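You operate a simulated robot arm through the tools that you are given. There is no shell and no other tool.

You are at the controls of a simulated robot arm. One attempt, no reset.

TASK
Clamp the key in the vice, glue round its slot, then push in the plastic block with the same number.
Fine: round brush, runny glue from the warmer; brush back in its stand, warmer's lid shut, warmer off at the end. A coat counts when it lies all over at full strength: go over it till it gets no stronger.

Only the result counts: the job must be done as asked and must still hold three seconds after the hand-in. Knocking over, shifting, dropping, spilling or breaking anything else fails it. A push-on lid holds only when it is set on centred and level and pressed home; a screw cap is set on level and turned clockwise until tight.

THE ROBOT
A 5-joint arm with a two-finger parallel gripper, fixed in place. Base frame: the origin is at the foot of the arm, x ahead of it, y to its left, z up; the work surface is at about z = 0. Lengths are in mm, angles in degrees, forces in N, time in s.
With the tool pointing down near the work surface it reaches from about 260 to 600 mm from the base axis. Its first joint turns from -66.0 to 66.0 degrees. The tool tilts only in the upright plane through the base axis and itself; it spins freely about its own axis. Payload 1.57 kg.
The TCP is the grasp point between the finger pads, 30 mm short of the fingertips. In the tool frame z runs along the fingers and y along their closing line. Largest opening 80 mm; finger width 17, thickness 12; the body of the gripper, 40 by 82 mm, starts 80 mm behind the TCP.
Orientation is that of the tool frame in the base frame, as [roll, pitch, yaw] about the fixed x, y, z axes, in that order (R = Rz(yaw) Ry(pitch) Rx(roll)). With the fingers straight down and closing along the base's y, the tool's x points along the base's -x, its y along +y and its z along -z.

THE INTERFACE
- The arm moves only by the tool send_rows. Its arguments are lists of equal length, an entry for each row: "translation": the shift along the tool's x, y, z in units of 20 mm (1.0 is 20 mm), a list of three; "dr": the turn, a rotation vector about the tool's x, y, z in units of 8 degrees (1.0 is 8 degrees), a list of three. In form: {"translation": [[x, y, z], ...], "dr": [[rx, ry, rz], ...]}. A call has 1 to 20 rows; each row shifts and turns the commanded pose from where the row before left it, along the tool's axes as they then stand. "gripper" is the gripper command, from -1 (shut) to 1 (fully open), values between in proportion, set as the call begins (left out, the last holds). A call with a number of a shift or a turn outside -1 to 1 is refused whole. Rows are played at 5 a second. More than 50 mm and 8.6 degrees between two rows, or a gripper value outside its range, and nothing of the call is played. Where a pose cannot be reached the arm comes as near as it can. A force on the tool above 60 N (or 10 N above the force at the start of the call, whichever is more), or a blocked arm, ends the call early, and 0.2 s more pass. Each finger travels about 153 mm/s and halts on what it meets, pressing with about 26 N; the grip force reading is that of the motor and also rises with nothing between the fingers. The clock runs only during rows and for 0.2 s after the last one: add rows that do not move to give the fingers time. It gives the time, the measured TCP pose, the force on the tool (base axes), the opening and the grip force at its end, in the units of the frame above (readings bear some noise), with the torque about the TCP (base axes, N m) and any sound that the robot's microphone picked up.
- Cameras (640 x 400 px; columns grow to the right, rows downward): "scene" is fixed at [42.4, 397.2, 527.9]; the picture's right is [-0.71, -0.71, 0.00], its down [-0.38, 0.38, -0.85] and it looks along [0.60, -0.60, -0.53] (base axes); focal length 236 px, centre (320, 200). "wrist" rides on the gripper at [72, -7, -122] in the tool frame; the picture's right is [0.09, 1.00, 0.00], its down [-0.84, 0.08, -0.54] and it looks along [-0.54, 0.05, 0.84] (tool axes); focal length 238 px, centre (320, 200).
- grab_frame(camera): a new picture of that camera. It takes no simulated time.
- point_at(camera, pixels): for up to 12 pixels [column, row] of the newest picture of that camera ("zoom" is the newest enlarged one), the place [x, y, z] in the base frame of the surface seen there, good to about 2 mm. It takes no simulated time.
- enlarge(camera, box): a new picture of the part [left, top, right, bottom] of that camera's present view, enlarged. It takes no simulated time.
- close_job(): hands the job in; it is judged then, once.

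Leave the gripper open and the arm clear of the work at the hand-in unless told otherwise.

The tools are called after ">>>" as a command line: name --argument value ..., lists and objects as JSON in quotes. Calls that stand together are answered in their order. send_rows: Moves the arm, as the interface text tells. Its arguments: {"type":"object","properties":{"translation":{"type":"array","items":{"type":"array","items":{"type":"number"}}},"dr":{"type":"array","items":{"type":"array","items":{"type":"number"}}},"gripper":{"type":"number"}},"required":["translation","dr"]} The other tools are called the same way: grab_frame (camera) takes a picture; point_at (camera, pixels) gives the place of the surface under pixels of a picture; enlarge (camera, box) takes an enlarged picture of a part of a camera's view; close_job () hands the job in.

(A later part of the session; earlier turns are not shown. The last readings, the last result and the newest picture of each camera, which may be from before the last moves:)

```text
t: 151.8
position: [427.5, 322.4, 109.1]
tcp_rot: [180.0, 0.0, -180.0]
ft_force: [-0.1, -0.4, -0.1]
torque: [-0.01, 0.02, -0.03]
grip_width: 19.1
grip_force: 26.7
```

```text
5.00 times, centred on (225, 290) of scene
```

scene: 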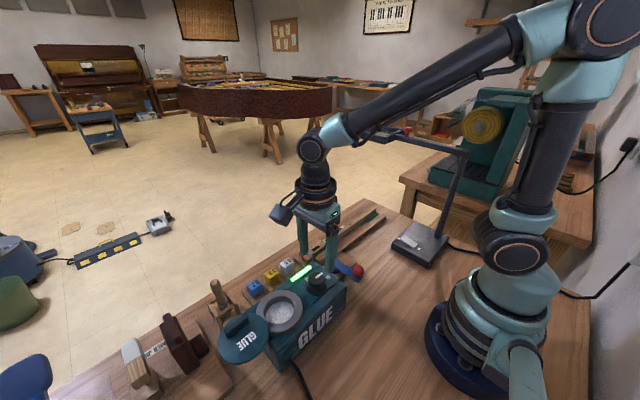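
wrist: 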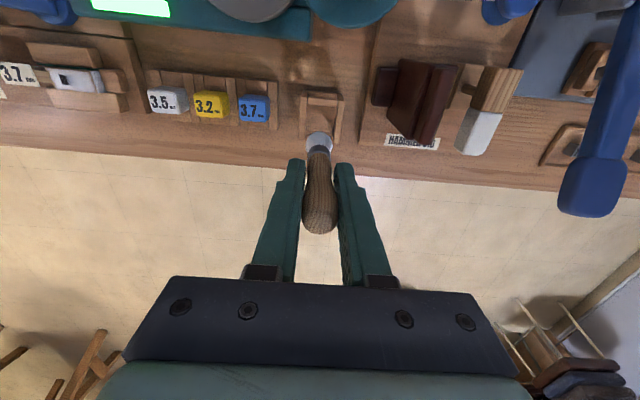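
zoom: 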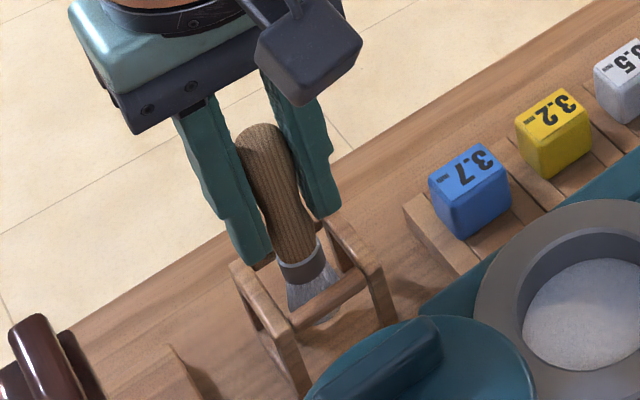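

The bristles are inside the stand. I lower on gently till it stands on the base.

>>> send_rows --translation '[[0, 0, 0.15], [0, 0, 0.15], [0, 0, 0.1], [0, 0, 0.1], [0, 0, 0]]' --dr '[[0, 0, 0], [0, 0, 0], [0, 0, 0], [0, 0, 0], [0, 0, 0]]'

```text
t: 153.0
position: [426.7, 321.7, 97.5]
tcp_rot: [-180.0, 0.1, -180.0]
ft_force: [0.1, -0.2, -0.8]
torque: [-0.02, -0.02, 0.0]
grip_width: 19.0
grip_force: 26.4
```

No contact yet at z≈97.5. I continue in 1 mm steps.

>>> send_rows --translation '[[0, 0, 0.05], [0, 0, 0.05], [0, 0, 0]]' --dr '[[0, 0, 0], [0, 0, 0], [0, 0, 0]]'

```text
t: 153.8
position: [426.8, 322.3, 97.9]
tcp_rot: [180.0, -0.1, 180.0]
ft_force: [-0.5, 0.5, 0.3]
torque: [0.0, -0.02, 0.0]
grip_width: 19.5
grip_force: 26.1
```

Still free; two more millimetres.

>>> send_rows --translation '[[0, 0, 0.05], [0, 0, 0]]' --dr '[[0, 0, 0], [0, 0, 0]]'

>>> send_rows --translation '[[0, 0, 0.05], [0, 0, 0]]' --dr '[[0, 0, 0], [0, 0, 0]]'

>>> enlarge --camera "scene" --box '[200, 270, 260, 330]'

```text
t: 154.4
position: [425.5, 322.1, 96.8]
tcp_rot: [-179.9, 0.0, -180.0]
ft_force: [0.1, -0.1, -1.0]
torque: [-0.01, -0.02, -0.03]
grip_width: 19.3
grip_force: 26.1
```

```text
t: 155.0
position: [427.1, 322.8, 95.9]
tcp_rot: [179.9, 0.0, -180.0]
ft_force: [-2.3, -1.0, 6.3]
torque: [0.0, 0.16, -0.03]
grip_width: 19.4
grip_force: 26.2
```

```text
6.67 times, centred on (230, 300) of scene
```

zoom: 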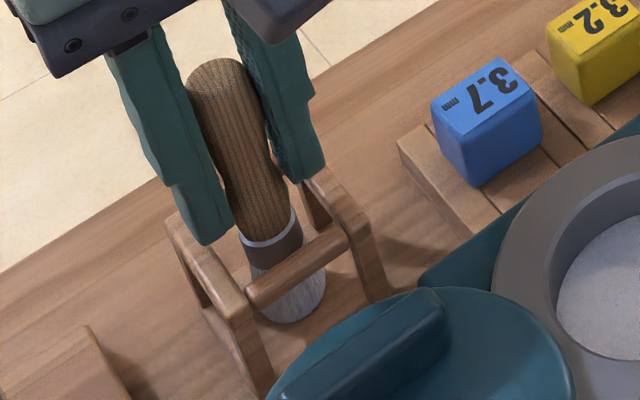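

Contact (6 N): it stands on the base. I open the fingers.

>>> send_rows --translation '[[0, 0, 0], [0, 0, 0], [0, 0, 0]]' --dr '[[0, 0, 0], [0, 0, 0], [0, 0, 0]]' --gripper 0.1

>>> enlarge --camera "scene" --box '[200, 270, 260, 330]'

>>> grab_frame --camera "wrist"

```text
t: 155.8
position: [426.7, 322.0, 93.9]
tcp_rot: [180.0, 0.0, 180.0]
ft_force: [-0.3, -0.2, 0.1]
torque: [0.01, -0.01, -0.03]
grip_width: 44.0
grip_force: 0.1
```

```text
6.67 times, centred on (230, 300) of scene
```

zoom: 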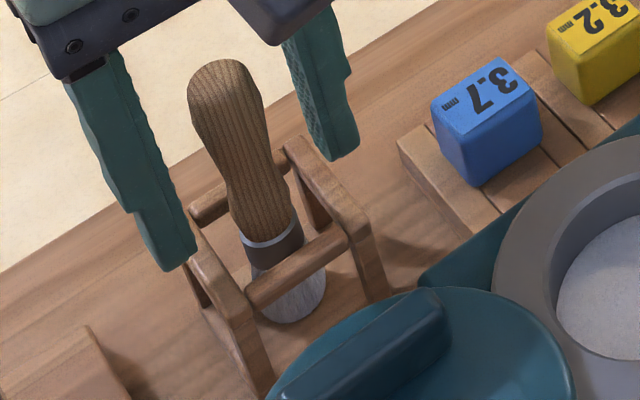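

```text
taken
```

wrist: 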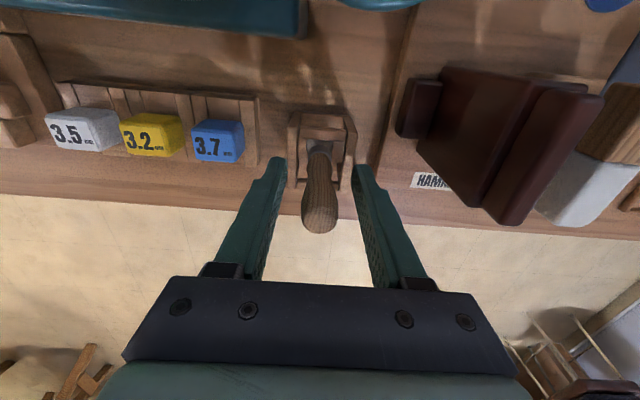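

The brush stands as at the start. I rise straight up and then look at the blue block.

>>> send_rows --translation '[[0, 0, -0.5], [0, 0, -1], [0, 0, -1], [0, 0, -1], [0, 0, -1], [0, 0, -1], [0, 0, -0.5], [0, -1, 0], [0, -1, 0], [0, -1, 0], [0, -1, 0], [0, 0, 0]]' --dr '[[0, 0, 0], [0, 0, 0], [0, 0, 0], [0, 0, 0], [0, 0, 0], [0, 0, 0], [0, 0, 0], [0, 0, 0], [0, 0, 0], [0, 0, 0], [0, 0, 0], [0, 0, 0]]'

>>> grab_frame --camera "wrist"

>>> enlarge --camera "wrist" --box '[270, 60, 410, 150]'

>>> enlarge --camera "scene" --box '[195, 265, 265, 330]'

```text
t: 158.4
position: [428.2, 242.9, 216.1]
tcp_rot: [180.0, 0.0, 180.0]
ft_force: [-0.3, 0.3, -0.8]
torque: [-0.01, -0.01, 0.02]
grip_width: 44.2
grip_force: 0.0
```

```text
taken
```

wrist: 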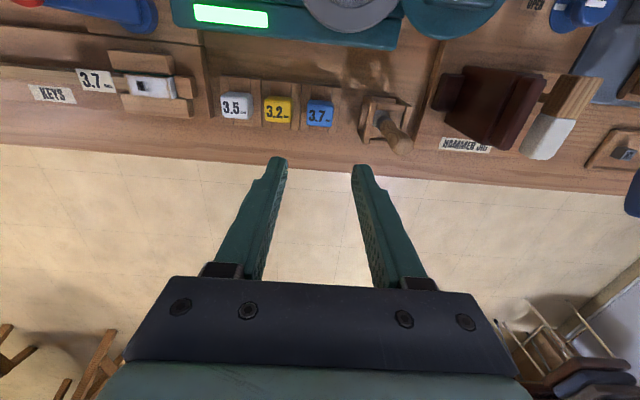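

```text
4.44 times, centred on (340, 105) of wrist
```

zoom: 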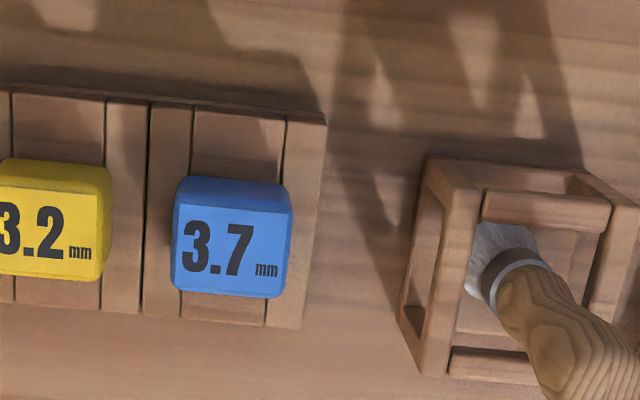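

```text
6.15 times, centred on (230, 298) of scene
```

zoom: 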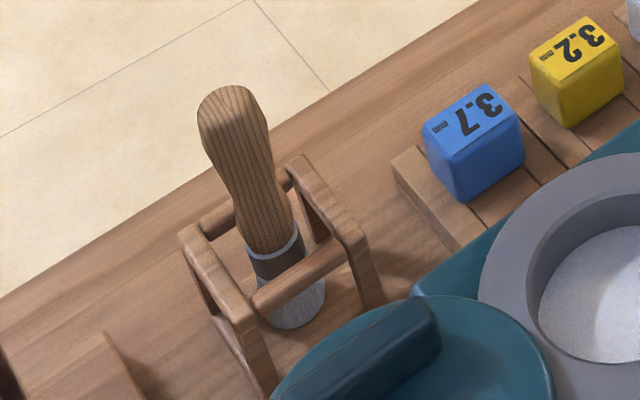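

I measure the blue block: top corners in the wrist zoom at (178,200), (290,215), (282,296), (172,282).

>>> enlarge --camera "wrist" --box '[290, 80, 350, 135]'

>>> point_at --camera "zoom" --pixels '[[210, 220], [330, 220], [320, 340], [205, 330], [265, 270], [265, 180], [200, 250], [345, 270], [270, 130], [150, 250], [390, 270], [270, 365]]'

```text
7.27 times, centred on (320, 108) of wrist
```

zoom: 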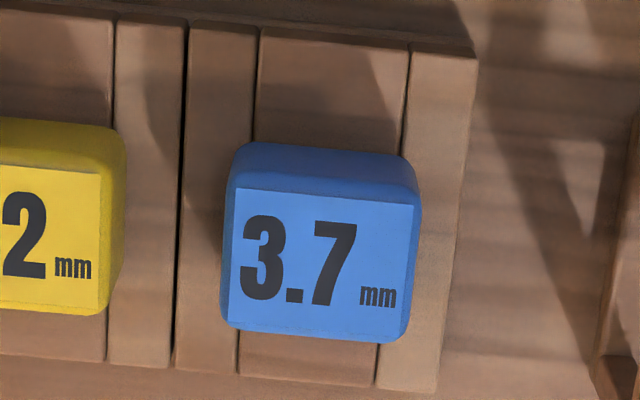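

```text
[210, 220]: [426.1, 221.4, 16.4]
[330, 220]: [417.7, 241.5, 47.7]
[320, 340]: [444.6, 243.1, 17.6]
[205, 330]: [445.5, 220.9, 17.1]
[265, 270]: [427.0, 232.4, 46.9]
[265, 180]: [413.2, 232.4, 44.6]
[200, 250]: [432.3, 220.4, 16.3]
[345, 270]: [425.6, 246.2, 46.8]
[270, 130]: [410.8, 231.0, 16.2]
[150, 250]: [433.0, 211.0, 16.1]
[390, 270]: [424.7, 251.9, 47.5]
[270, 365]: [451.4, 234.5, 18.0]
```

The blue block is about 30×28 mm, centred at (424.5,241), top z=47, standing on the tray (z≈16.5). I align over it with a 40 mm opening and go down part way first.

>>> send_rows --translation '[[0.18, -0.1, 0], [0, 0, 1], [0, 0, 1], [0, 0, 1], [0, 0, 1], [0, 0, 1], [0, 0, 0.8], [0, 0, 0]]' --dr '[[0, 0, 0], [0, 0, 0], [0, 0, 0], [0, 0, 0], [0, 0, 0], [0, 0, 0], [0, 0, 0], [0, 0, 0]]' --gripper 0.0

>>> grab_frame --camera "wrist"

>>> enlarge --camera "scene" --box '[220, 240, 310, 310]'

```text
t: 160.2
position: [424.6, 239.6, 98.7]
tcp_rot: [-179.9, 0.0, -179.9]
ft_force: [-0.2, -0.4, -0.1]
torque: [-0.06, -0.02, -0.03]
grip_width: 40.0
grip_force: 0.0
```

```text
taken
```

wrist: 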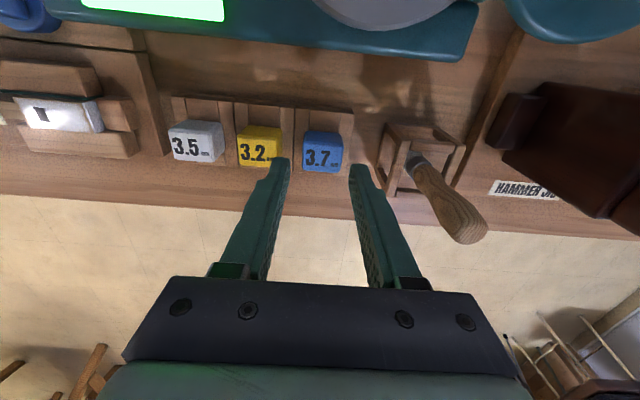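

```text
5.71 times, centred on (265, 275) of scene
```

zoom: 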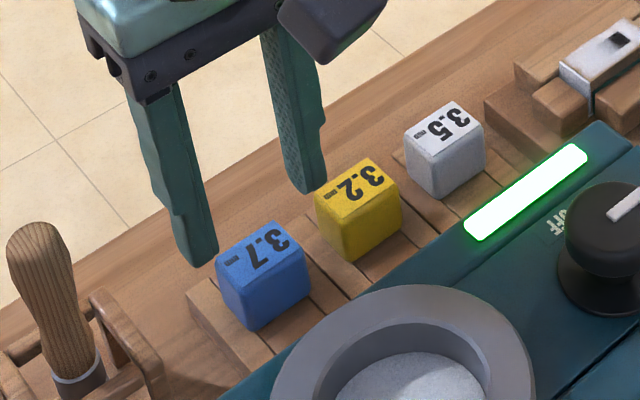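

I check the block's edges and the yellow neighbour's near face from here.

>>> enlarge --camera "wrist" --box '[230, 110, 360, 190]'

>>> point_at --camera "zoom" --pixels '[[375, 200], [540, 215], [455, 220], [370, 150], [545, 160], [240, 200], [245, 140], [455, 120], [455, 270], [365, 260], [545, 280], [455, 170]]'

```text
4.92 times, centred on (295, 150) of wrist
```

zoom: 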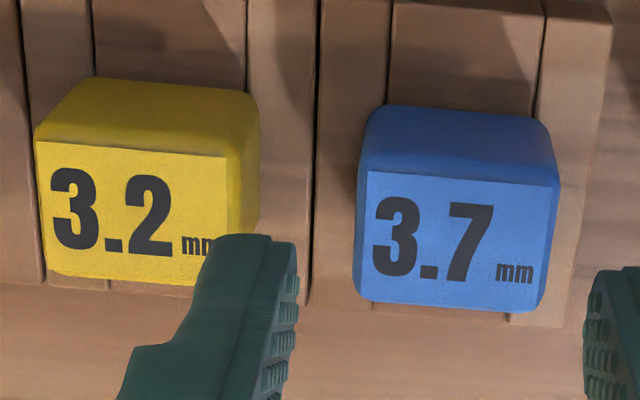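

```text
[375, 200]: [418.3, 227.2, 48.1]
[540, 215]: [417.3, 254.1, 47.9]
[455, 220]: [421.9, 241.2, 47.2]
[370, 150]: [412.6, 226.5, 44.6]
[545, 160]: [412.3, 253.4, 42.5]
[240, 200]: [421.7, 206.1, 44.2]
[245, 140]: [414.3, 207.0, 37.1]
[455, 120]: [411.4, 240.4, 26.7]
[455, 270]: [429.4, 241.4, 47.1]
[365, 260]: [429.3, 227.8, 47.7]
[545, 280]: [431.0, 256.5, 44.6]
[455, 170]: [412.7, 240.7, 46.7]
```

The block spans y 225.5–256, x 411–435; the yellow one's face is at y≈207. I narrow the opening to 37 mm and take a couple of readings to average the TCP.

>>> send_rows --translation '[[0, 0, 0]]' --dr '[[0, 0, 0]]' --gripper -0.075

>>> send_rows --translation '[[0, 0, 0]]' --dr '[[0, 0, 0]]'

>>> send_rows --translation '[[0, 0, 0]]' --dr '[[0, 0, 0]]'

>>> send_rows --translation '[[0, 0, 0]]' --dr '[[0, 0, 0]]'

```text
t: 160.6
position: [424.9, 240.0, 98.0]
tcp_rot: [179.9, 0.1, -180.0]
ft_force: [-0.1, -0.1, 1.0]
torque: [0.0, 0.01, 0.0]
grip_width: 37.2
grip_force: 0.0
```

```text
t: 161.0
position: [424.3, 240.8, 99.9]
tcp_rot: [-179.9, 0.0, -180.0]
ft_force: [-0.5, -0.2, 0.3]
torque: [-0.05, -0.01, 0.03]
grip_width: 37.0
grip_force: 0.0
```

```text
t: 161.4
position: [424.1, 240.5, 98.8]
tcp_rot: [-180.0, 0.0, -180.0]
ft_force: [-0.1, 0.2, -0.1]
torque: [-0.02, -0.03, -0.01]
grip_width: 36.9
grip_force: 0.0
```

```text
t: 161.8
position: [423.6, 240.1, 98.6]
tcp_rot: [-179.9, 0.0, 180.0]
ft_force: [0.3, 0.5, 0.6]
torque: [0.0, -0.02, -0.03]
grip_width: 37.2
grip_force: 0.2
```

The average is (424.2,240.3,98.8). I trim to (423.5,241) and go down to z≈52.

>>> send_rows --translation '[[0.035, 0.035, 0.5], [0, 0, 0.5], [0, 0, 0.5], [0, 0, 0.5], [0, 0, 0.34], [0, 0, 0]]' --dr '[[0, 0, 0], [0, 0, 0], [0, 0, 0], [0, 0, 0], [0, 0, 0], [0, 0, 0]]'

>>> grab_frame --camera "wrist"

>>> enlarge --camera "scene" --box '[220, 240, 310, 310]'

```text
t: 163.2
position: [422.0, 240.1, 53.1]
tcp_rot: [180.0, 0.0, 180.0]
ft_force: [0.8, -0.6, -0.2]
torque: [0.01, 0.0, 0.0]
grip_width: 37.2
grip_force: 0.1
```

```text
taken
```

wrist: 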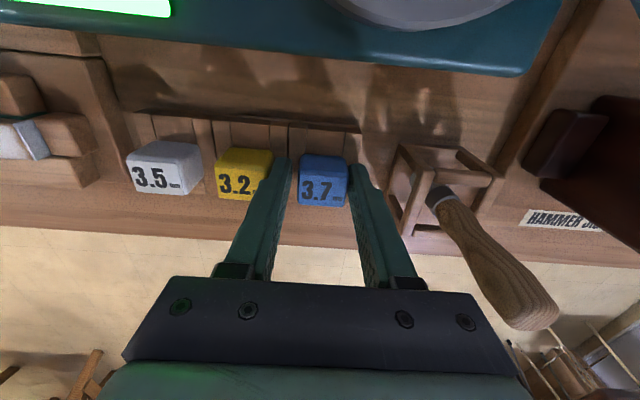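

```text
5.71 times, centred on (265, 275) of scene
```

zoom: 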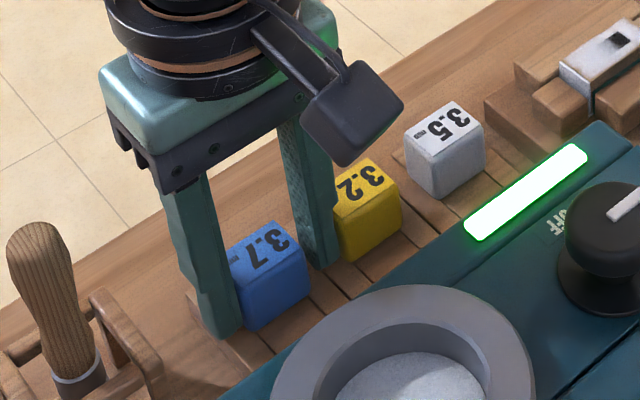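

The fingers straddle the blue block without touching the others. I close.

>>> send_rows --translation '[[0, 0, 0], [0, 0, 0], [0, 0, 0]]' --dr '[[0, 0, 0], [0, 0, 0], [0, 0, 0]]' --gripper -1

```text
t: 164.0
position: [421.0, 240.0, 51.6]
tcp_rot: [180.0, 0.0, 180.0]
ft_force: [-0.6, -0.1, 0.6]
torque: [-0.01, 0.02, -0.02]
grip_width: 30.9
grip_force: 25.8
```

Gripped at 30.9 mm. I lift straight up slowly.

>>> send_rows --translation '[[0, 0, -0.1], [0, 0, -0.2], [0, 0, -0.3], [0, 0, -0.5], [0, 0, -0.8], [0, 0, -1], [0, 0, -1], [0, 0, -1], [0, 0, 0]]' --dr '[[0, 0, 0], [0, 0, 0], [0, 0, 0], [0, 0, 0], [0, 0, 0], [0, 0, 0], [0, 0, 0], [0, 0, 0], [0, 0, 0]]'

>>> grab_frame --camera "wrist"

>>> enlarge --camera "scene" --box '[200, 210, 310, 310]'

```text
t: 166.0
position: [422.0, 240.3, 150.7]
tcp_rot: [180.0, 0.0, -180.0]
ft_force: [0.1, -0.1, -0.7]
torque: [-0.01, 0.03, 0.0]
grip_width: 0.1
grip_force: 21.8
```

```text
taken
```

wrist: 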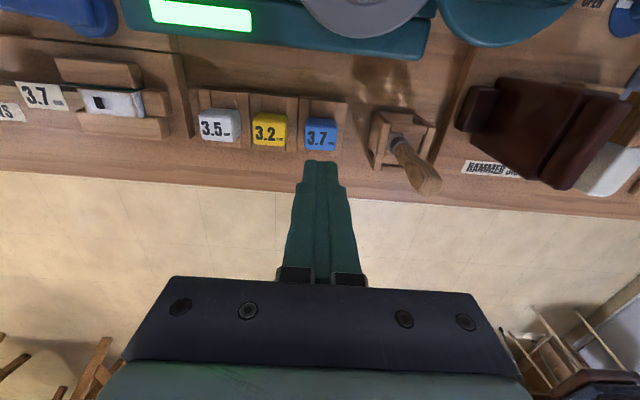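

```text
4.00 times, centred on (255, 260) of scene
```

zoom: 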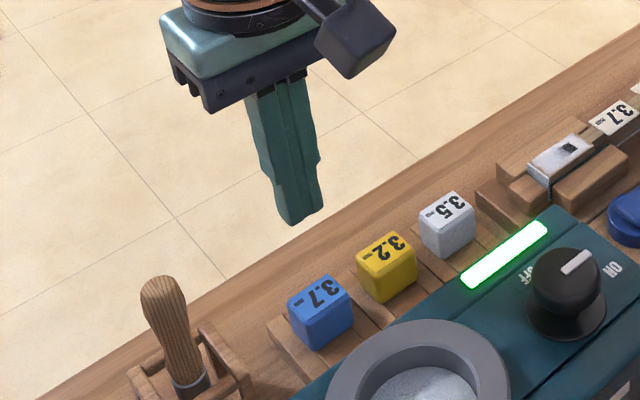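

The fingers slipped off; the block stayed in place. I look closely at the block for its shape and any shift.

>>> enlarge --camera "wrist" --box '[285, 100, 355, 160]'

>>> point_at --camera "zoom" --pixels '[[180, 180], [320, 190], [250, 180], [250, 130], [250, 270], [190, 290], [330, 290], [160, 200], [345, 200], [250, 100], [120, 230], [390, 230]]'

>>> enlarge --camera "scene" --box '[250, 260, 310, 310]'

>>> point_at --camera "zoom" --pixels '[[230, 190], [230, 290], [180, 250], [300, 260], [200, 300], [290, 310], [240, 230], [120, 260], [270, 340], [350, 300]]'

```text
6.67 times, centred on (320, 130) of wrist
```

zoom: 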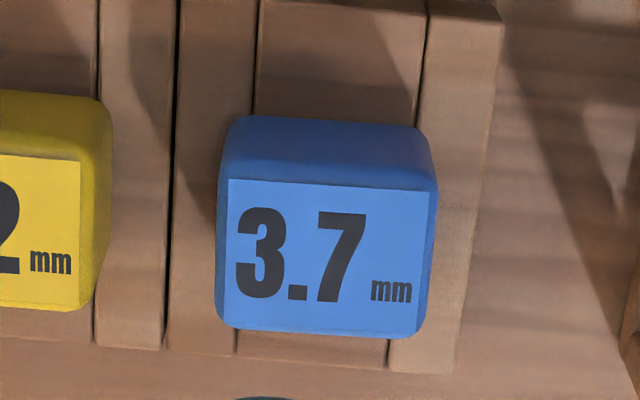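

```text
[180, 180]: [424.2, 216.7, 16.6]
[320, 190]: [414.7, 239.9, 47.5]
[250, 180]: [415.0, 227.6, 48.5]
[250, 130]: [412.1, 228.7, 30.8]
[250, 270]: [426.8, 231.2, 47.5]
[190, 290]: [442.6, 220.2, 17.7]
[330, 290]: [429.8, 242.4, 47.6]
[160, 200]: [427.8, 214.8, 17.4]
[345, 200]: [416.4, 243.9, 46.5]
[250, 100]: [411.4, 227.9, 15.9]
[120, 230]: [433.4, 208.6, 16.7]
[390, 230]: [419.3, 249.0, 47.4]
```

```text
8.00 times, centred on (280, 285) of scene
```

zoom: 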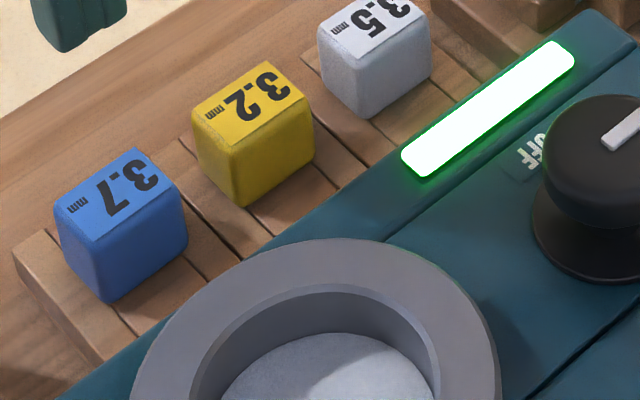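

```text
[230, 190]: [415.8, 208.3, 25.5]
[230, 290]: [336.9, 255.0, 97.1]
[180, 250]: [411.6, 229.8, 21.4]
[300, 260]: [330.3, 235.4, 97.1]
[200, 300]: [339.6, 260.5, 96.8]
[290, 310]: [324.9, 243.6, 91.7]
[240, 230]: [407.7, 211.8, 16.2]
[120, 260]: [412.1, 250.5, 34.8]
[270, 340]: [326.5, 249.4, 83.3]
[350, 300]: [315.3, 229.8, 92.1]
```

The block is where it was; its faces are slightly drafted, so the grip slid off. I try again with a deeper grip (tips near the tray, z≈18.5) and a very slow lift while watching the force.

>>> send_rows --translation '[[-0.06, 0.02, 0], [0, 0, 0.9], [0, 0, 0.9], [0, 0, 0.9], [0, 0, 0.9], [0, 0, 0.8], [0, 0, 0.4], [0, 0, 0.25], [0, 0, 0]]' --dr '[[0, 0, 0], [0, 0, 0], [0, 0, 0], [0, 0, 0], [0, 0, 0], [0, 0, 0], [0, 0, 0], [0, 0, 0], [0, 0, 0]]' --gripper -0.075

>>> send_rows --translation '[[0, 0, 0]]' --dr '[[0, 0, 0]]'

>>> enlarge --camera "wrist" --box '[270, 140, 370, 220]'

>>> enlarge --camera "scene" --box '[240, 260, 300, 310]'

```text
t: 168.0
position: [423.6, 241.3, 50.0]
tcp_rot: [-180.0, 0.0, -180.0]
ft_force: [0.2, 0.1, 0.0]
torque: [0.02, 0.02, -0.03]
grip_width: 36.7
grip_force: 0.0
```

```text
t: 168.4
position: [423.8, 240.7, 49.8]
tcp_rot: [-180.0, 0.1, 180.0]
ft_force: [0.1, 0.1, -0.1]
torque: [0.01, 0.03, 0.03]
grip_width: 37.2
grip_force: 0.0
```

```text
5.00 times, centred on (320, 180) of wrist
```

zoom: 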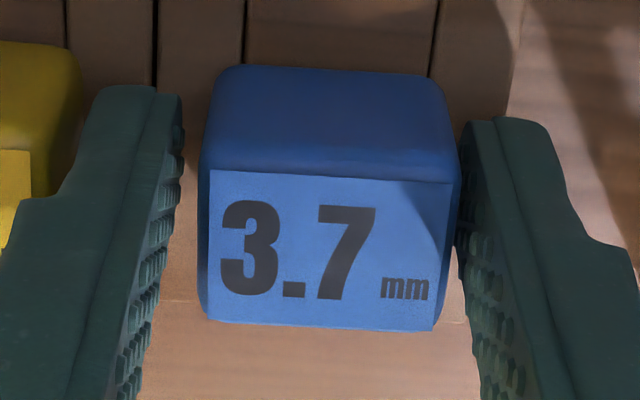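

```text
8.00 times, centred on (270, 285) of scene
```

zoom: 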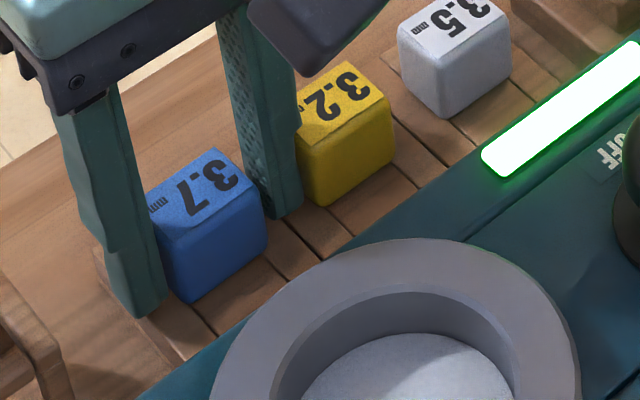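

Fingers are around it, tips at z≈20. I close firmly and wait a moment longer.

>>> send_rows --translation '[[0, 0, 0.05], [0, 0, 0], [0, 0, 0], [0, 0, 0], [0, 0, 0]]' --dr '[[0, 0, 0], [0, 0, 0], [0, 0, 0], [0, 0, 0], [0, 0, 0]]' --gripper -1

>>> send_rows --translation '[[0, 0, -0.03], [0, 0, -0.03], [0, 0, 0]]' --dr '[[0, 0, 0], [0, 0, 0], [0, 0, 0]]'

>>> send_rows --translation '[[0, 0, -0.03], [0, 0, -0.03], [0, 0, 0]]' --dr '[[0, 0, 0], [0, 0, 0], [0, 0, 0]]'

>>> enlarge --camera "scene" --box '[240, 260, 300, 310]'

```text
t: 169.6
position: [423.8, 241.3, 48.9]
tcp_rot: [179.8, 0.1, -180.0]
ft_force: [-0.6, -5.5, 17.9]
torque: [-0.17, 0.08, 0.02]
grip_width: 30.7
grip_force: 26.2
```

```text
t: 170.4
position: [422.8, 241.2, 50.4]
tcp_rot: [-179.9, 0.0, -180.0]
ft_force: [0.4, -2.6, 10.0]
torque: [-0.05, 0.01, 0.0]
grip_width: 30.9
grip_force: 26.0
```

```text
t: 171.2
position: [422.9, 241.3, 50.6]
tcp_rot: [-180.0, 0.0, -180.0]
ft_force: [0.0, -0.4, -0.9]
torque: [0.02, 0.0, 0.03]
grip_width: 31.0
grip_force: 25.4
```

```text
8.00 times, centred on (270, 285) of scene
```

zoom: 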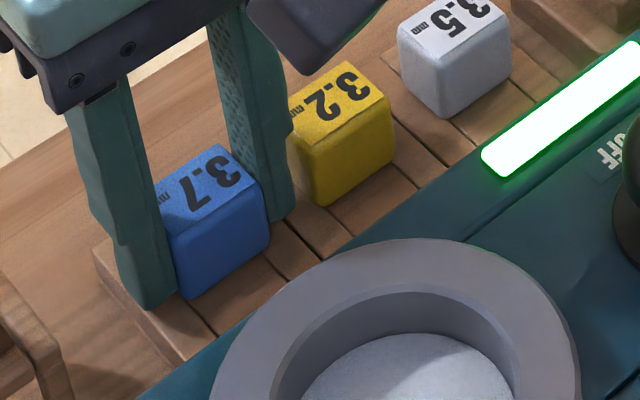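

The force has dropped to about zero after 2 mm of lifting. I lift 4 mm more and compare the block.

>>> send_rows --translation '[[0, 0, -0.05], [0, 0, -0.05], [0, 0, -0.05], [0, 0, -0.05], [0, 0, 0]]' --dr '[[0, 0, 0], [0, 0, 0], [0, 0, 0], [0, 0, 0], [0, 0, 0]]'

>>> enlarge --camera "scene" --box '[240, 260, 300, 310]'

>>> enlarge --camera "wrist" --box '[270, 140, 370, 220]'

```text
t: 172.4
position: [423.5, 240.9, 55.7]
tcp_rot: [-179.9, -0.1, 180.0]
ft_force: [-0.7, 0.6, 0.0]
torque: [0.03, -0.02, -0.04]
grip_width: 30.4
grip_force: 26.0
```

```text
8.00 times, centred on (270, 285) of scene
```

zoom: 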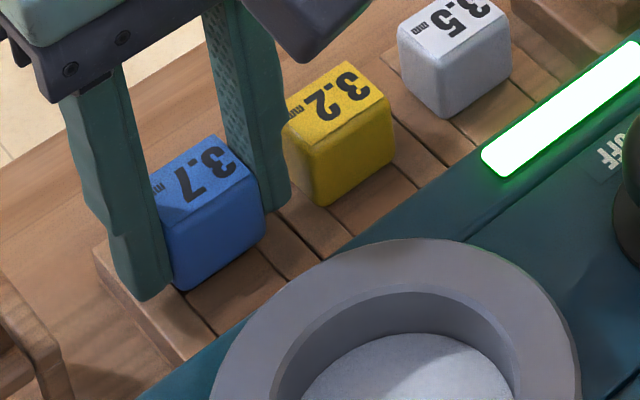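

```text
5.00 times, centred on (320, 180) of wrist
```

zoom: 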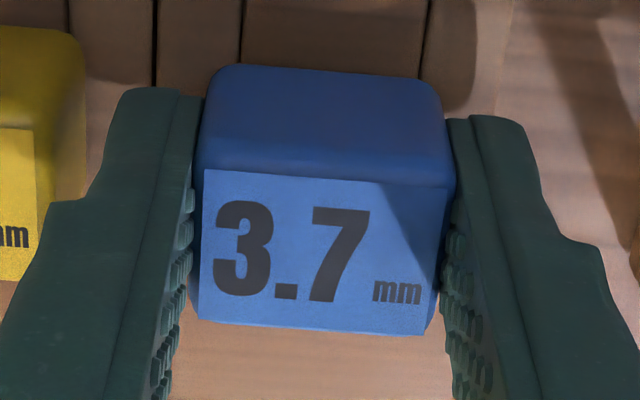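

The block is coming along with the fingers now. I keep lifting slowly, 2 mm per row.

>>> send_rows --translation '[[0, 0, -0.08], [0, 0, -0.1], [0, 0, -0.1], [0, 0, -0.1], [0, 0, -0.1], [0, 0, -0.1], [0, 0, -0.1], [0, 0, -0.1], [0, 0, -0.1], [0, 0, -0.1], [0, 0, 0]]' --dr '[[0, 0, 0], [0, 0, 0], [0, 0, 0], [0, 0, 0], [0, 0, 0], [0, 0, 0], [0, 0, 0], [0, 0, 0], [0, 0, 0], [0, 0, 0], [0, 0, 0]]'

>>> enlarge --camera "scene" --box '[240, 250, 300, 310]'

```text
t: 174.8
position: [424.2, 241.4, 74.8]
tcp_rot: [-179.9, 0.1, 180.0]
ft_force: [-0.9, -0.7, -1.2]
torque: [-0.02, 0.0, 0.02]
grip_width: 30.9
grip_force: 25.8
```

```text
6.67 times, centred on (270, 280) of scene
```

zoom: 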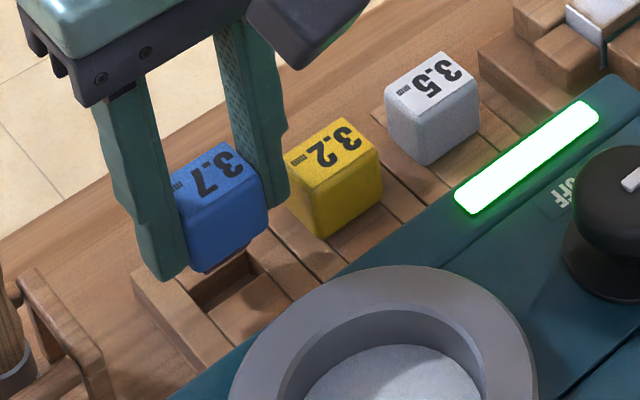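

The block is lifted and shows a recess in the tray below it. I lift further and look at its underside.

>>> send_rows --translation '[[0, 0, -0.15], [0, 0, -0.25], [0, 0, -0.3], [0, 0, -0.3], [0, 0, -0.3], [0, 0, -0.3], [0, 0, -0.3], [0, 0, 0]]' --dr '[[0, 0, 0], [0, 0, 0], [0, 0, 0], [0, 0, 0], [0, 0, 0], [0, 0, 0], [0, 0, 0], [0, 0, 0]]'

>>> enlarge --camera "scene" --box '[230, 235, 300, 305]'

>>> enlarge --camera "wrist" --box '[260, 80, 380, 220]'

```text
t: 176.6
position: [424.3, 241.2, 112.6]
tcp_rot: [180.0, 0.0, 180.0]
ft_force: [0.1, 0.5, -0.7]
torque: [-0.01, -0.02, 0.02]
grip_width: 30.7
grip_force: 26.2
```

```text
5.71 times, centred on (265, 270) of scene
```

zoom: 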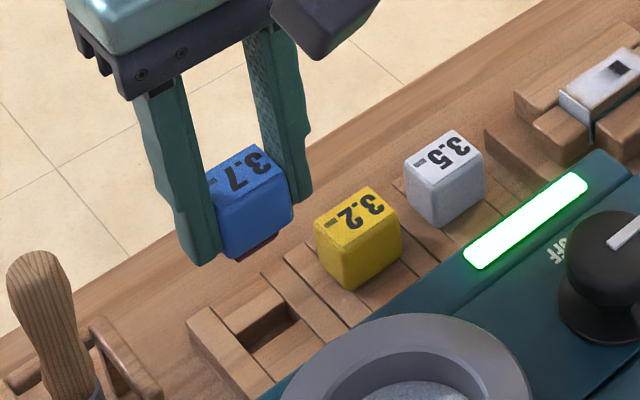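

```text
2.86 times, centred on (320, 150) of wrist
```

zoom: 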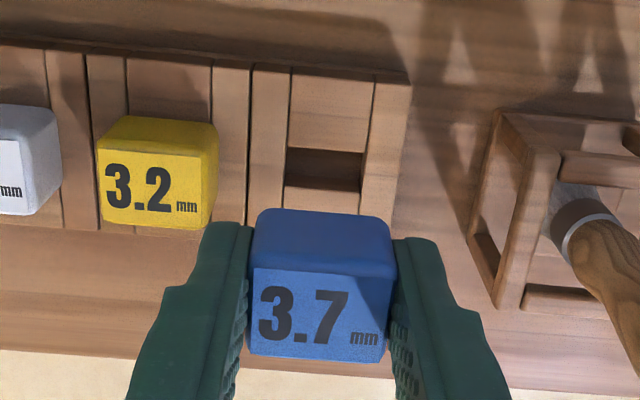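

I see a dark red plug under the block and a rectangular recess in the tray. I measure both.

>>> enlarge --camera "scene" --box '[260, 260, 290, 285]'

>>> point_at --camera "zoom" --pixels '[[320, 300], [250, 330], [400, 270], [320, 250], [420, 220], [300, 200], [200, 340], [450, 250]]'

>>> enlarge --camera "wrist" --box '[340, 105, 420, 165]'

```text
16.00 times, centred on (275, 272) of scene
```

zoom: 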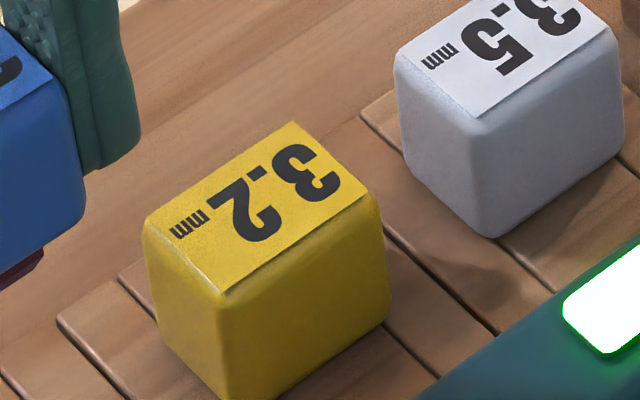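

```text
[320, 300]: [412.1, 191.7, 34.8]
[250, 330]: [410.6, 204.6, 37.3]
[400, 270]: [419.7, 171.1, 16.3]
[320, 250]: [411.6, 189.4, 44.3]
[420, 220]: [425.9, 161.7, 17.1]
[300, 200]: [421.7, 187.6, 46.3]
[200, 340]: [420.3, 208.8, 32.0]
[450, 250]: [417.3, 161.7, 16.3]
```

```text
6.67 times, centred on (380, 135) of wrist
```

zoom: 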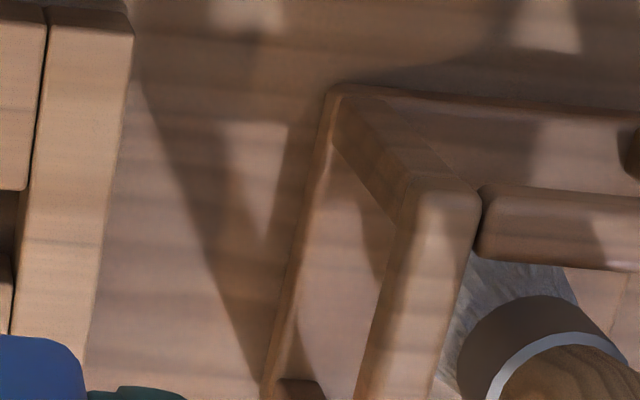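

I aim better: the block in the scene at pixels 255–285, 255–290 and the recess in the wrist view around (315,130).

>>> enlarge --camera "scene" --box '[255, 258, 290, 282]'

>>> enlarge --camera "scene" --box '[248, 256, 278, 288]'

>>> enlarge --camera "wrist" --box '[280, 100, 360, 160]'

>>> point_at --camera "zoom" --pixels '[[320, 135], [270, 120], [440, 125], [440, 210], [270, 200], [350, 105], [350, 230], [250, 160], [470, 160], [350, 185]]'

```text
16.00 times, centred on (272, 270) of scene
```

zoom: 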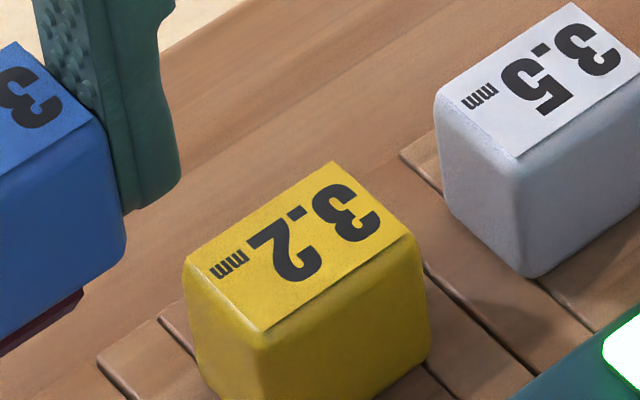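

```text
12.50 times, centred on (263, 272) of scene
```

zoom: 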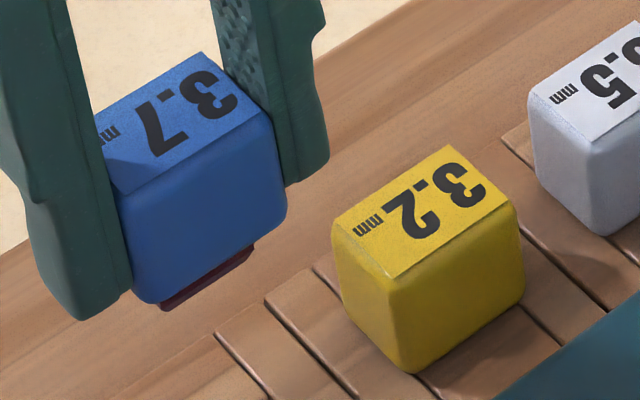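

```text
6.67 times, centred on (320, 130) of wrist
```

zoom: 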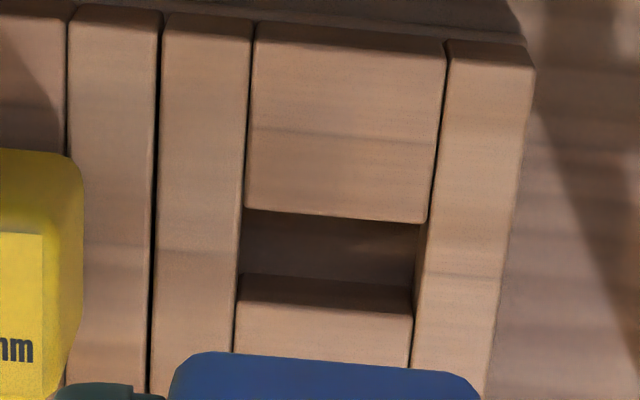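

```text
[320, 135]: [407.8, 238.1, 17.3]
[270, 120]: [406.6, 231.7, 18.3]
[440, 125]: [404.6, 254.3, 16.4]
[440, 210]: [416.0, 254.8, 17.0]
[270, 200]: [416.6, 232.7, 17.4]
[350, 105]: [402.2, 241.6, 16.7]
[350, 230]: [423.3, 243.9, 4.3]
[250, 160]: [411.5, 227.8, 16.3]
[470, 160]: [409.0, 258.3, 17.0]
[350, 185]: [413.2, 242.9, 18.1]
```

The recess (about 24×10 mm) matches the slot's size, so the plug fits the dark slot rectangle. I measure the recess corners precisely, as the block's plug sat there when gripped at TCP (423.5,241).

>>> point_at --camera "zoom" --pixels '[[248, 206], [424, 219], [238, 300], [410, 315], [300, 212], [380, 217], [280, 295], [380, 305], [238, 240], [425, 250], [236, 270], [420, 280]]'

>>> point_at --camera "zoom" --pixels '[[300, 206], [360, 210], [260, 284], [330, 290], [395, 296], [244, 220], [243, 250], [422, 235], [418, 265], [240, 262], [330, 212], [330, 284]]'

```text
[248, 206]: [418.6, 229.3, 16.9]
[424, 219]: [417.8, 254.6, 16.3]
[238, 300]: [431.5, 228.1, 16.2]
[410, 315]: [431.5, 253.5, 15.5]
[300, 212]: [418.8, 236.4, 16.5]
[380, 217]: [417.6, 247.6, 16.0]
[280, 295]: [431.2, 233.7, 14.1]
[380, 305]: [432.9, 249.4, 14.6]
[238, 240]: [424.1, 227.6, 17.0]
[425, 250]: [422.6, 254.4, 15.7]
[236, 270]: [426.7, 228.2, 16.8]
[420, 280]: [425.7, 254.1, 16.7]
```

```text
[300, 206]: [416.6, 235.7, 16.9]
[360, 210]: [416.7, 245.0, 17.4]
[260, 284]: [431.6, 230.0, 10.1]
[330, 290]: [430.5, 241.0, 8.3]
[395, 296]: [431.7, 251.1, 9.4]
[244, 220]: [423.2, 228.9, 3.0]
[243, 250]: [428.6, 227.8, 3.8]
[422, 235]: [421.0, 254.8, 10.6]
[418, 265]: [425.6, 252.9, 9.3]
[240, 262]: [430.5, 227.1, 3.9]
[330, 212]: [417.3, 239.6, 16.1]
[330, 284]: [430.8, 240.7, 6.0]
```

The recess is x 418–431, y 228–254.5. Now I measure the held block itself relative to the TCP (average of readings about (424.2,241.2,112.6)).

>>> enlarge --camera "wrist" --box '[280, 140, 360, 210]'

>>> point_at --camera "zoom" --pixels '[[300, 120], [300, 80], [300, 160], [300, 190], [300, 230], [300, 300], [230, 270], [400, 270], [300, 320], [300, 340], [200, 150], [420, 150]]'

>>> send_rows --translation '[[0, 0, 0]]' --dr '[[0, 0, 0]]'

>>> send_rows --translation '[[0, 0, 0]]' --dr '[[0, 0, 0]]'

>>> send_rows --translation '[[0, 0, 0]]' --dr '[[0, 0, 0]]'

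```text
5.71 times, centred on (320, 175) of wrist
```

zoom: 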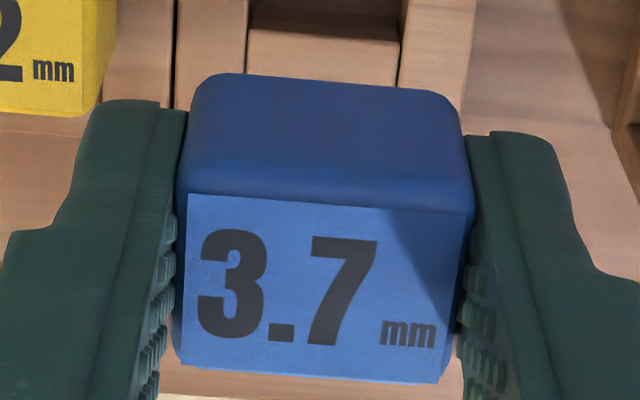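

```text
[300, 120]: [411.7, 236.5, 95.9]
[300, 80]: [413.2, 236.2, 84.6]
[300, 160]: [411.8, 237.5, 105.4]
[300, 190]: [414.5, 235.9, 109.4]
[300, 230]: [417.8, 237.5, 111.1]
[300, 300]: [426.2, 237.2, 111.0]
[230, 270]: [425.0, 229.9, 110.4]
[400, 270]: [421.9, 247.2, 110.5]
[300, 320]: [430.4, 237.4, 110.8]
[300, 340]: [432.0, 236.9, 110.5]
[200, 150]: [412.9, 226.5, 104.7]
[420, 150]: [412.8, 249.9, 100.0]
```

```text
t: 177.0
position: [424.4, 240.4, 112.1]
tcp_rot: [179.9, -0.1, -180.0]
ft_force: [-0.4, -0.1, 0.0]
torque: [-0.01, 0.01, 0.01]
grip_width: 30.9
grip_force: 25.8
```

```text
t: 177.4
position: [424.4, 240.7, 112.2]
tcp_rot: [179.9, 0.0, -180.0]
ft_force: [0.1, 0.2, 0.1]
torque: [0.03, 0.02, -0.01]
grip_width: 30.8
grip_force: 26.1
```

```text
t: 177.8
position: [423.9, 241.2, 113.8]
tcp_rot: [-180.0, 0.1, -180.0]
ft_force: [0.0, -0.8, 0.0]
torque: [-0.01, -0.01, 0.0]
grip_width: 30.7
grip_force: 25.7
```

The block's middle is about 0.8 mm further in +x than the TCP; so for the slot centre (412.1,44.75) the TCP should be at about (411.3,44.7). Shoulder is ~32.5 mm below the TCP, plug about 12 mm longer. I carry it gently over the key.

>>> send_rows --translation '[[0, 0, -0.3], [0.03, -0.3, -0.3], [0.04, -0.5, 0], [0.04, -0.6, 0], [0.04, -0.6, 0], [0.04, -0.6, 0], [0.04, -0.6, 0], [0.04, -0.6, 0], [0.04, -0.6, 0], [0.04, -0.6, 0], [0.04, -0.6, 0], [0.04, -0.6, 0], [0.04, -0.6, 0], [0.04, -0.6, 0], [0.04, -0.6, 0], [0.04, -0.6, 0], [0.04, -0.6, 0], [0.02, -0.6, 0], [0, -0.4, 0], [0, 0, 0]]' --dr '[[0, 0, 0], [0, 0, 0], [0, 0, 0], [0, 0, 0], [0, 0, 0], [0, 0, 0], [0, 0, 0], [0, 0, 0], [0, 0, 0], [0, 0, 0], [0, 0, 0], [0, 0, 0], [0, 0, 0], [0, 0, 0], [0, 0, 0], [0, 0, 0], [0, 0, 0], [0, 0, 0], [0, 0, 0], [0, 0, 0]]'

>>> send_rows --translation '[[0, 0, 0]]' --dr '[[0, 0, 0]]'

>>> enlarge --camera "wrist" --box '[240, 80, 400, 210]'

>>> enlarge --camera "scene" --box '[290, 200, 370, 270]'

```text
t: 182.0
position: [410.8, 36.8, 124.9]
tcp_rot: [-179.9, -0.1, 180.0]
ft_force: [-0.2, -0.1, -0.4]
torque: [-0.01, 0.0, 0.01]
grip_width: 30.7
grip_force: 26.2
```

```text
t: 182.4
position: [411.0, 36.6, 124.8]
tcp_rot: [-180.0, 0.0, 180.0]
ft_force: [1.3, 0.0, -0.6]
torque: [-0.03, -0.01, 0.02]
grip_width: 30.4
grip_force: 25.7
```

```text
3.08 times, centred on (320, 145) of wrist
```

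zoom: 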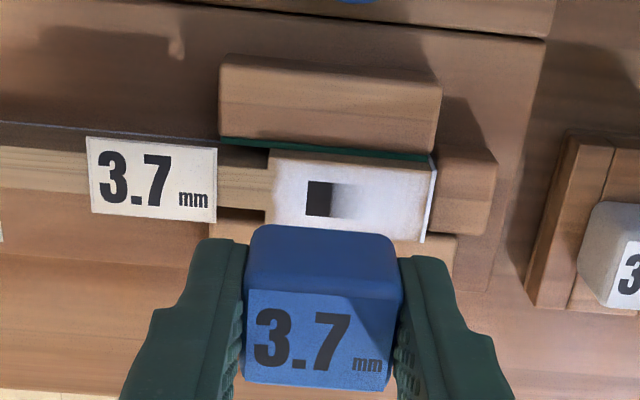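

```text
5.71 times, centred on (330, 235) of scene
```

zoom: 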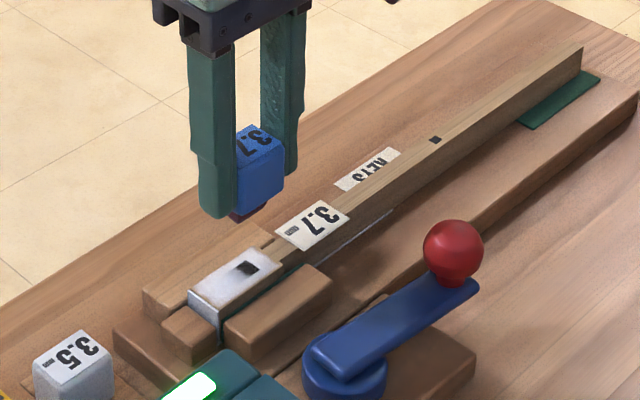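

I'm at y≈36.7, 8 mm short of the slot's middle. From here I re-measure the slot's visible edges and the key's head, for accuracy.

>>> enlarge --camera "wrist" --box '[300, 120, 356, 156]'

>>> point_at --camera "zoom" --pixels '[[190, 215], [186, 320], [190, 268], [240, 220], [236, 325], [90, 250], [515, 250], [300, 150], [300, 370], [330, 225], [330, 340], [400, 250]]'

```text
11.11 times, centred on (328, 138) of wrist
```

zoom: 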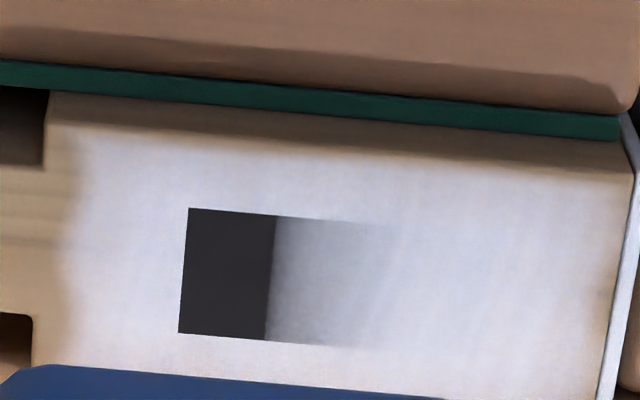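

```text
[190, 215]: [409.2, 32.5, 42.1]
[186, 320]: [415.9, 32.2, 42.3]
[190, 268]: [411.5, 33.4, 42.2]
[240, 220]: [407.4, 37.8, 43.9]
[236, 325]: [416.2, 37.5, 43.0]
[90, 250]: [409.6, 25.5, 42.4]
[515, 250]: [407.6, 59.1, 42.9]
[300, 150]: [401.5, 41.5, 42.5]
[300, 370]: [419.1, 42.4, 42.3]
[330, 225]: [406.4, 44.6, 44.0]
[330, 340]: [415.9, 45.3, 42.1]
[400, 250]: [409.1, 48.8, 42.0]
```

Slot centre is confirmed at (412.0,44.8). I move +8 mm in y, then go down to z≈92 with the plug just above the key, and average the pose.

>>> send_rows --translation '[[-0.01, 0.2, 0], [-0.01, 0.2, 0], [0, 0, 0.4], [0, 0, 0.5], [0, 0, 0.4], [0, 0, 0.3], [0, 0, 0]]' --dr '[[0, 0, 0], [0, 0, 0], [0, 0, 0], [0, 0, 0], [0, 0, 0], [0, 0, 0], [0, 0, 0]]'

>>> send_rows --translation '[[0, 0, 0]]' --dr '[[0, 0, 0]]'

>>> send_rows --translation '[[0, 0, 0]]' --dr '[[0, 0, 0]]'

>>> send_rows --translation '[[0, 0, 0]]' --dr '[[0, 0, 0]]'

>>> enlarge --camera "scene" --box '[300, 215, 350, 265]'

>>> enlarge --camera "wrist" --box '[270, 120, 370, 210]'

```text
t: 184.0
position: [412.1, 44.3, 91.7]
tcp_rot: [179.9, 0.0, -179.9]
ft_force: [1.0, -0.1, -0.1]
torque: [0.0, 0.02, 0.01]
grip_width: 30.5
grip_force: 25.9
```

```text
t: 184.4
position: [411.5, 43.8, 92.6]
tcp_rot: [-180.0, 0.0, 180.0]
ft_force: [-0.1, 0.4, -1.2]
torque: [-0.01, 0.02, -0.02]
grip_width: 31.0
grip_force: 26.6
```

```text
t: 184.8
position: [413.0, 45.2, 91.7]
tcp_rot: [-179.8, 0.1, -180.0]
ft_force: [0.5, 0.4, 0.1]
torque: [0.01, 0.01, 0.0]
grip_width: 30.7
grip_force: 25.9
```

```text
t: 185.2
position: [411.7, 44.9, 92.7]
tcp_rot: [180.0, 0.1, -180.0]
ft_force: [-0.3, 0.3, -0.3]
torque: [-0.03, -0.05, 0.02]
grip_width: 30.5
grip_force: 25.9
```

```text
8.00 times, centred on (325, 240) of scene
```

zoom: 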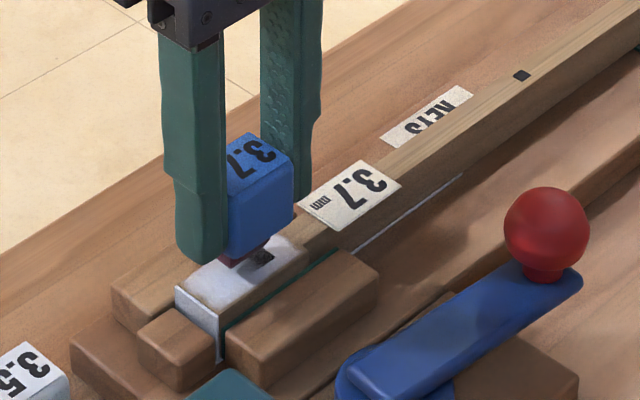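

```text
4.44 times, centred on (320, 165) of wrist
```

zoom: 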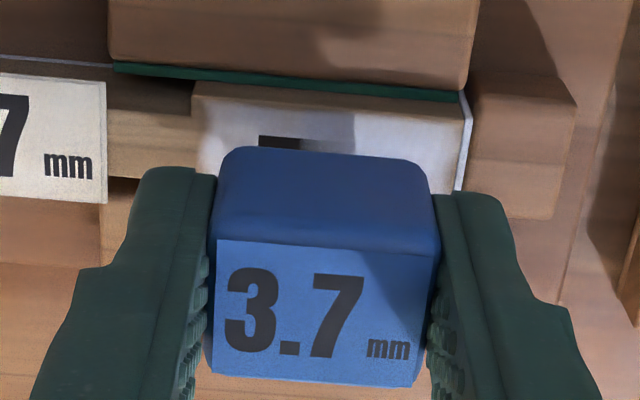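

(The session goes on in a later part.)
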